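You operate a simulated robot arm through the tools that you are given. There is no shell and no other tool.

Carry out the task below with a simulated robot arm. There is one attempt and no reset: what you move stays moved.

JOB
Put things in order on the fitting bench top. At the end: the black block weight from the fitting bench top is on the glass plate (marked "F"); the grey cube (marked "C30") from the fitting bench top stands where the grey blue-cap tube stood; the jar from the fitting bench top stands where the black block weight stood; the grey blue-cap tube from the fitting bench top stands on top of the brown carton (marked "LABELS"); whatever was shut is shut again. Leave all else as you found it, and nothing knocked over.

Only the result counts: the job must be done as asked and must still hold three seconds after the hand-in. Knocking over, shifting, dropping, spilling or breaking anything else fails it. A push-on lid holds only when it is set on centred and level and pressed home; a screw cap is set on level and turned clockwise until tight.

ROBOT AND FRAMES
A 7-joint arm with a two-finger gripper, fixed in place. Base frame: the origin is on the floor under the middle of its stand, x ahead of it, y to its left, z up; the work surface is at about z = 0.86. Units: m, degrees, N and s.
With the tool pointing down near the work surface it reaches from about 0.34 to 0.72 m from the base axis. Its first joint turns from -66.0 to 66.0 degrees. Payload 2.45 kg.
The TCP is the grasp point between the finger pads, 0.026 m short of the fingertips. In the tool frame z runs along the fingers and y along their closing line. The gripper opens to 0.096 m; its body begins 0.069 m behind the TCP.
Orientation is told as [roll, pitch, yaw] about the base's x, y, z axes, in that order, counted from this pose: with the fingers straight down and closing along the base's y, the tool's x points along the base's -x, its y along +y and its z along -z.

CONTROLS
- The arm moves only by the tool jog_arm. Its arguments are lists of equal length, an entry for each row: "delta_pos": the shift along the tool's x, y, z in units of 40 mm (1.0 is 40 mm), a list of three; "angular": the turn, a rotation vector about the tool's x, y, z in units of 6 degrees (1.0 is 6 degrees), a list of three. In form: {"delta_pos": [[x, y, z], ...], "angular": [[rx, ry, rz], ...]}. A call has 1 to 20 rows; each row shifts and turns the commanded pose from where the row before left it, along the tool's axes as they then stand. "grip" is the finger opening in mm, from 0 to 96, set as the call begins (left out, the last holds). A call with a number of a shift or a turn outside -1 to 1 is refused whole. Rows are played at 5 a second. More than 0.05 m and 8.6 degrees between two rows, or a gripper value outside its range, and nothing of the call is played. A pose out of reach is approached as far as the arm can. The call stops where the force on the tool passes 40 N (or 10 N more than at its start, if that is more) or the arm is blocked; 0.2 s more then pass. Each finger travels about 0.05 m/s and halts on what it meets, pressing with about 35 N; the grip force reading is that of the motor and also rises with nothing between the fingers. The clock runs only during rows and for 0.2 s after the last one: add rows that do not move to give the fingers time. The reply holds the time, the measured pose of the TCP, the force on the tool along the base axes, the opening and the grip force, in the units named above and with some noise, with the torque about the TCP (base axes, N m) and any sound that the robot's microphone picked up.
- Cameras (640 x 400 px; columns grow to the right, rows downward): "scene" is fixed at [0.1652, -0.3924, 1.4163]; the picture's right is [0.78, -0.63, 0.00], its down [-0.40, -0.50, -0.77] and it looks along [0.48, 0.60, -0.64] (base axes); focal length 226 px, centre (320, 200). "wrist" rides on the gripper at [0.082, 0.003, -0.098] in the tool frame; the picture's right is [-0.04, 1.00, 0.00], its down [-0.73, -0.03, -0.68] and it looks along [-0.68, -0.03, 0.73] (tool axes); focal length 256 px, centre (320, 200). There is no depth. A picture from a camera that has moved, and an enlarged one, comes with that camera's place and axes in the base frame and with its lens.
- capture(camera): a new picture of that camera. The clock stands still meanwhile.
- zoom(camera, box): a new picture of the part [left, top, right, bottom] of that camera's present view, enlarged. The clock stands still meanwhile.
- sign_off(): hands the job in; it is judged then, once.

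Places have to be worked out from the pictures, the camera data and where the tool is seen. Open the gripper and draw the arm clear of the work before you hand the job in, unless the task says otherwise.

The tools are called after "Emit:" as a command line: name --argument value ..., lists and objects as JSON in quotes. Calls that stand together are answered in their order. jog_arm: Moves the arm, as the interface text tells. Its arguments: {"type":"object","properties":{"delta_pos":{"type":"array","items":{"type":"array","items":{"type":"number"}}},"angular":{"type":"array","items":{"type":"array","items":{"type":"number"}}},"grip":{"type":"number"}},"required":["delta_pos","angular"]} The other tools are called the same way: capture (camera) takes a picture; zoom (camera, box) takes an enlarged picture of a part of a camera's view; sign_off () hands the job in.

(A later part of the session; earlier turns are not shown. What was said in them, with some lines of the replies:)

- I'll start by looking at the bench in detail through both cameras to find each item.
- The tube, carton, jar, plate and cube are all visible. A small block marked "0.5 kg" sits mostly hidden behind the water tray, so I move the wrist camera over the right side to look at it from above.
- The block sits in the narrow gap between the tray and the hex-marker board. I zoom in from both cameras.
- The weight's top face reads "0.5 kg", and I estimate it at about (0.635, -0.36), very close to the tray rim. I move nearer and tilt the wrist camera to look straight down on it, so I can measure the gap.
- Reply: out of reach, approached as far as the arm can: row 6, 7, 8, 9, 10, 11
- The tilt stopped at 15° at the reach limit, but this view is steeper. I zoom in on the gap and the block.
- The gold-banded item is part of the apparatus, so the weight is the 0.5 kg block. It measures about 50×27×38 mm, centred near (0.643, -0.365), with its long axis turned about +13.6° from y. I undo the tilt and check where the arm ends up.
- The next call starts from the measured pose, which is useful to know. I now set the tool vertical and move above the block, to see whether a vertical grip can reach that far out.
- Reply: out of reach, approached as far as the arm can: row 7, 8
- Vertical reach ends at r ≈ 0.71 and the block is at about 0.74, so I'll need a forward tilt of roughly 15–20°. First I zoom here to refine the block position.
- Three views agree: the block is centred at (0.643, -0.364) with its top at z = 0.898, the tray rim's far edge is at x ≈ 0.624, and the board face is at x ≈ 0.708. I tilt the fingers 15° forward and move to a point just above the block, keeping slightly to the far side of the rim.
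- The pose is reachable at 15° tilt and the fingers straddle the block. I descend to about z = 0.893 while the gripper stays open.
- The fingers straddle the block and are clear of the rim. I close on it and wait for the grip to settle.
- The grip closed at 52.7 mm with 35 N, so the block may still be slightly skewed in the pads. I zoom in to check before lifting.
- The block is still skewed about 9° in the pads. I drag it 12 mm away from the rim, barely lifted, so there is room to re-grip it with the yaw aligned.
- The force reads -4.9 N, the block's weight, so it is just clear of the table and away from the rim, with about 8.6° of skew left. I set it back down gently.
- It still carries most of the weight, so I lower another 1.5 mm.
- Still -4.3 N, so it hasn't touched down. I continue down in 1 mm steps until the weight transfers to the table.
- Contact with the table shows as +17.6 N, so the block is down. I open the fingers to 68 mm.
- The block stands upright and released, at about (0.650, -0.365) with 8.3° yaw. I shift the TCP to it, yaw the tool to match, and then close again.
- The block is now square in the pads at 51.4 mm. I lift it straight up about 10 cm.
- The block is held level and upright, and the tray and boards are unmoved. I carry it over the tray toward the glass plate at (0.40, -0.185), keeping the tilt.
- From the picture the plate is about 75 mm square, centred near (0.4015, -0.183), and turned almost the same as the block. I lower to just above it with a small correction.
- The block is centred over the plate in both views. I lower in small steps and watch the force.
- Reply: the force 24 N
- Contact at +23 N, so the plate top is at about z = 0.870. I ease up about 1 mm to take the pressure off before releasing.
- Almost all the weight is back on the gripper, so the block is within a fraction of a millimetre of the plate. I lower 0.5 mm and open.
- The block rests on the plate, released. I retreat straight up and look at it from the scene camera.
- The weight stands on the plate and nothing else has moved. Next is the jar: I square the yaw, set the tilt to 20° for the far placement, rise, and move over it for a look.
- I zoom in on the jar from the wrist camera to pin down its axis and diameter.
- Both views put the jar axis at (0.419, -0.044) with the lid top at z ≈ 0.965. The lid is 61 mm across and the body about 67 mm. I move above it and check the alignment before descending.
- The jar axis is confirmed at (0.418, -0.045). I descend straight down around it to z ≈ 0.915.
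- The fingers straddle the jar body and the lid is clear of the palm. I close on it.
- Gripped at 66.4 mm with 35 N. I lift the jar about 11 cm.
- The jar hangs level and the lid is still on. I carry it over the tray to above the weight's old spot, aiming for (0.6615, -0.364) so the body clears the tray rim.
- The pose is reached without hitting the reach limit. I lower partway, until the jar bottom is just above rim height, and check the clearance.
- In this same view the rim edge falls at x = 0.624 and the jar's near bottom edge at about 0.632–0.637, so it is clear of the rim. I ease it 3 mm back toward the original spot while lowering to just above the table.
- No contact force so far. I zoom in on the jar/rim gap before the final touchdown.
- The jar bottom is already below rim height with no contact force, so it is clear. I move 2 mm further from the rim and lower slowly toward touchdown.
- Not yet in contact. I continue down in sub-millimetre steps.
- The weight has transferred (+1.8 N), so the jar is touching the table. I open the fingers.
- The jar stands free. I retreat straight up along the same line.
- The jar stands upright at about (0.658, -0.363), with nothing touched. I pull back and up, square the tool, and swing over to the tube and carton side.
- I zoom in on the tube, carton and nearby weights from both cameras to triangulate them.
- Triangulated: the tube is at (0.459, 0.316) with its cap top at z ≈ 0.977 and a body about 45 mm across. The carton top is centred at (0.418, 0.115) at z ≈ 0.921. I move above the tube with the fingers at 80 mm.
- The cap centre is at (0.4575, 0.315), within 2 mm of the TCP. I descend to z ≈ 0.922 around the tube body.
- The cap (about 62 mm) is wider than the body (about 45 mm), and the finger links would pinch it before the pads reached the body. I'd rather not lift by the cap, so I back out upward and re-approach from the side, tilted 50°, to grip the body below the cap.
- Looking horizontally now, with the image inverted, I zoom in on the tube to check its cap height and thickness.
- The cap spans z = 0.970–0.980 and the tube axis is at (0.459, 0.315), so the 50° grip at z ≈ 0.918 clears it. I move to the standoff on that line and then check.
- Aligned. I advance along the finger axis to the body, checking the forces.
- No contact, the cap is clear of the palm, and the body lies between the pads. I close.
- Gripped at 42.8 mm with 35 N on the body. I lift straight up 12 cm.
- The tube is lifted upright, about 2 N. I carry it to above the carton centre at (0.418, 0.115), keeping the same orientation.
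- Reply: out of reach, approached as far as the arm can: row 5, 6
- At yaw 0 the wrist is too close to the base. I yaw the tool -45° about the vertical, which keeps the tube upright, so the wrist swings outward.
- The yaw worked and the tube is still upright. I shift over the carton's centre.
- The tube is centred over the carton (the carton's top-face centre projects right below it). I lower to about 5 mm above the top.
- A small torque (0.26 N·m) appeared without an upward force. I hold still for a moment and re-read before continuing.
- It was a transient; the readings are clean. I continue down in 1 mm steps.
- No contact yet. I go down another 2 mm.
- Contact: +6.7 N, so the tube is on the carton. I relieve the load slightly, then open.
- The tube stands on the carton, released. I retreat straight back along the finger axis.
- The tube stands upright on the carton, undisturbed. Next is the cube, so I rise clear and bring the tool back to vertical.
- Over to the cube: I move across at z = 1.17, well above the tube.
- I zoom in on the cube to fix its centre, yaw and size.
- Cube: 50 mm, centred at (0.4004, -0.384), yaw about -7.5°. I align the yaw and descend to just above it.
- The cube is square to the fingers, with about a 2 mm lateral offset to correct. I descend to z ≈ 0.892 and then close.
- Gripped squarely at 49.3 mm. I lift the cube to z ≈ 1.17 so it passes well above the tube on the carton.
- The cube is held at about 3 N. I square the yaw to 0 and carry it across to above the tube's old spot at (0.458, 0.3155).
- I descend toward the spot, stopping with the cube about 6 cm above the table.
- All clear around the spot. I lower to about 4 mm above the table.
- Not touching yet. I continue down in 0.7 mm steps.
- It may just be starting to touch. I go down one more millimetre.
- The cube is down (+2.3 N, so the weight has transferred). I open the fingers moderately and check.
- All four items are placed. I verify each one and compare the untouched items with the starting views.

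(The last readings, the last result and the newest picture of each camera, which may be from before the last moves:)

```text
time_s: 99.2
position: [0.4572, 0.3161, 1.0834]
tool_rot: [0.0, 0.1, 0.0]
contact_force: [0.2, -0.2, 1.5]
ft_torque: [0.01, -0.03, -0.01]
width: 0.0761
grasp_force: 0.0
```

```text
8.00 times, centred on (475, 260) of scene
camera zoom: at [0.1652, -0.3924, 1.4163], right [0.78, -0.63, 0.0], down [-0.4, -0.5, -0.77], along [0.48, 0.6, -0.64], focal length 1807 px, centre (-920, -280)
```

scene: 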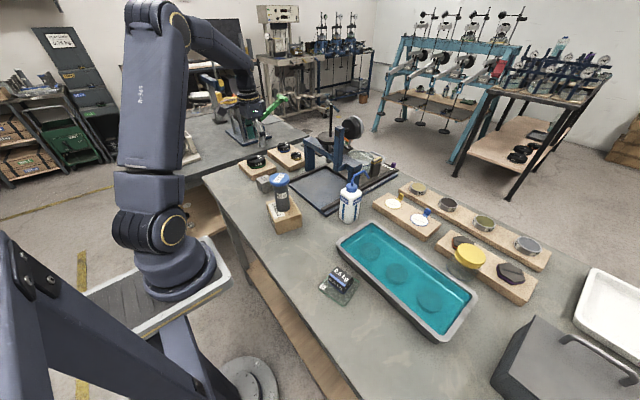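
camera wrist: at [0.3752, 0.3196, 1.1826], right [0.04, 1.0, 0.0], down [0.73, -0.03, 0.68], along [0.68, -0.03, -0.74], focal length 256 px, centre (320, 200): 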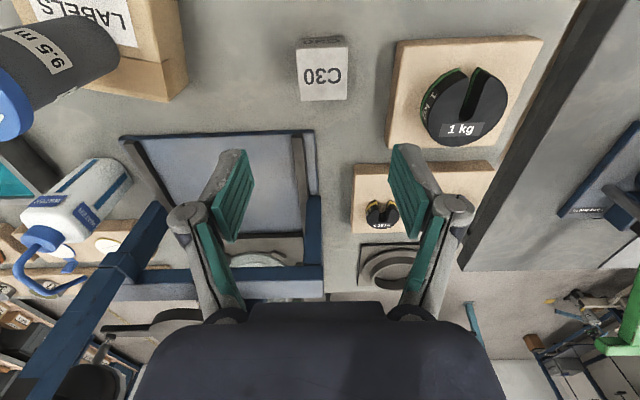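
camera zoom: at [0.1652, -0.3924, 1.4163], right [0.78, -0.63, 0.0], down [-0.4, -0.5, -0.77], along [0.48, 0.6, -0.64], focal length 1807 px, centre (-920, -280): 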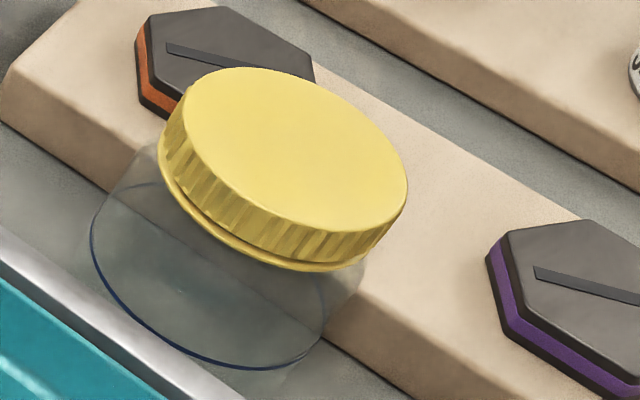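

Everything is in place. The cube is at (0.458, 0.317) against the tube's (0.4585, 0.315), and the tray, boards, bottle and carton match the starting views. I raise the arm, open the gripper and draw back to the starting pose.

Emit:
jog_arm --delta_pos '[[0, 0, -0.95], [0, 0, -0.95], [0, 0, -0.95], [0, 0, -0.7], [0.279, -0.927, 0], [0.279, -0.927, 0], [0.279, -0.927, 0], [0.279, -0.927, 0], [0.279, -0.927, 0], [0.279, -0.927, 0], [0.279, -0.927, 0], [0.279, -0.927, 0], [0.279, -0.927, 0], [0.279, -0.927, 0], [0.279, -0.927, 0], [0.279, -0.927, 0], [0, 0, 0]]' --angular '[[0, 0, 0], [0, 0, 0], [0, 0, 0], [0, 0, 0], [0, 0, 0], [0, 0, 0], [0, 0, 0], [0, 0, 0], [0, 0, 0], [0, 0, 0], [0, 0, 0], [0, 0, 0], [0, 0, 0], [0, 0, 0], [0, 0, 0], [0, 0, 0], [0, 0, 0]]' --grip 96

Emit:
capture --camera "wrist"

Emit:
capture --camera "scene"

```text
time_s: 102.8
position: [0.3222, -0.1291, 1.2254]
tool_rot: [0.1, 0.2, 0.0]
contact_force: [0.5, -0.5, -0.1]
ft_torque: [0.01, 0.0, -0.03]
width: 0.0959
grasp_force: 0.1
```

```text
taken
camera wrist: at [0.2412, -0.1241, 1.324], right [0.04, 1.0, 0.0], down [0.73, -0.03, 0.68], along [0.68, -0.03, -0.74], focal length 256 px, centre (320, 200)
```

wrist: 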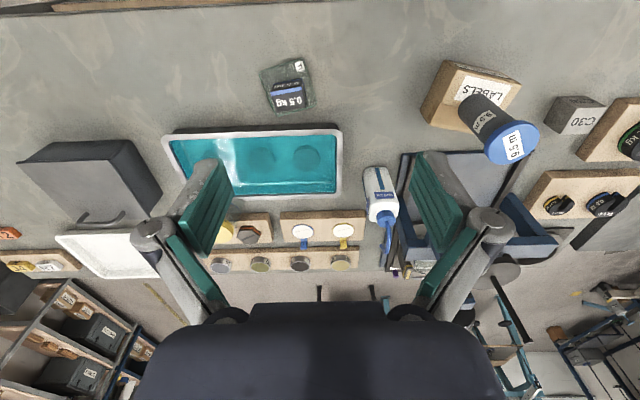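

```text
taken
```

scene: 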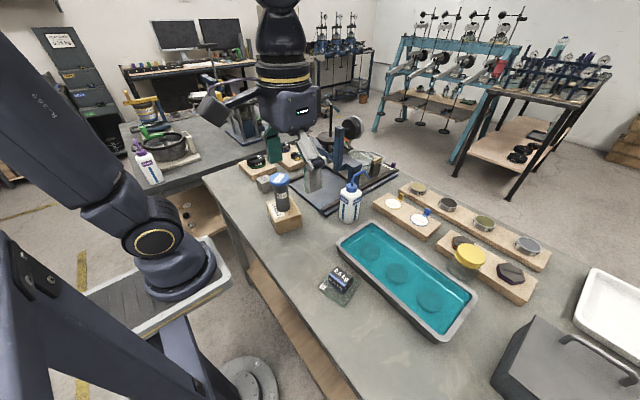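

The arm is clear and the gripper is open. The weight is on plate F, the jar is at the weight's old spot with its lid on, the tube stands capped on the carton, and the cube is where the tube stood. Everything else matches the starting view, so I hand the job in.

Emit:
sign_off

```text
The job is handed in.
```

The job is handed in, with all four items moved as asked. In the last pictures everything stands upright and nothing else appears to have moved. I have not seen the judging result.

- **Black block weight:** it stands on the glass plate "F", a few millimetres off centre but fully on the plate.
- **Jar:** it stands where the weight stood, about 15 mm further from the base than the weight's centre. The tray rim is too close for the wider jar to sit exactly on the spot, and the gap to the rim is only a few millimetres at most. Its lid stayed on.
- **Grey blue-cap tube:** it stands in the middle of the carton top. I lifted it by the body, so the cap was not disturbed.
- **Grey cube "C30":** it stands where the tube stood, within about 2 mm.

Nothing had to be opened. The gripper is open and the arm is back at its starting pose, clear of the work.
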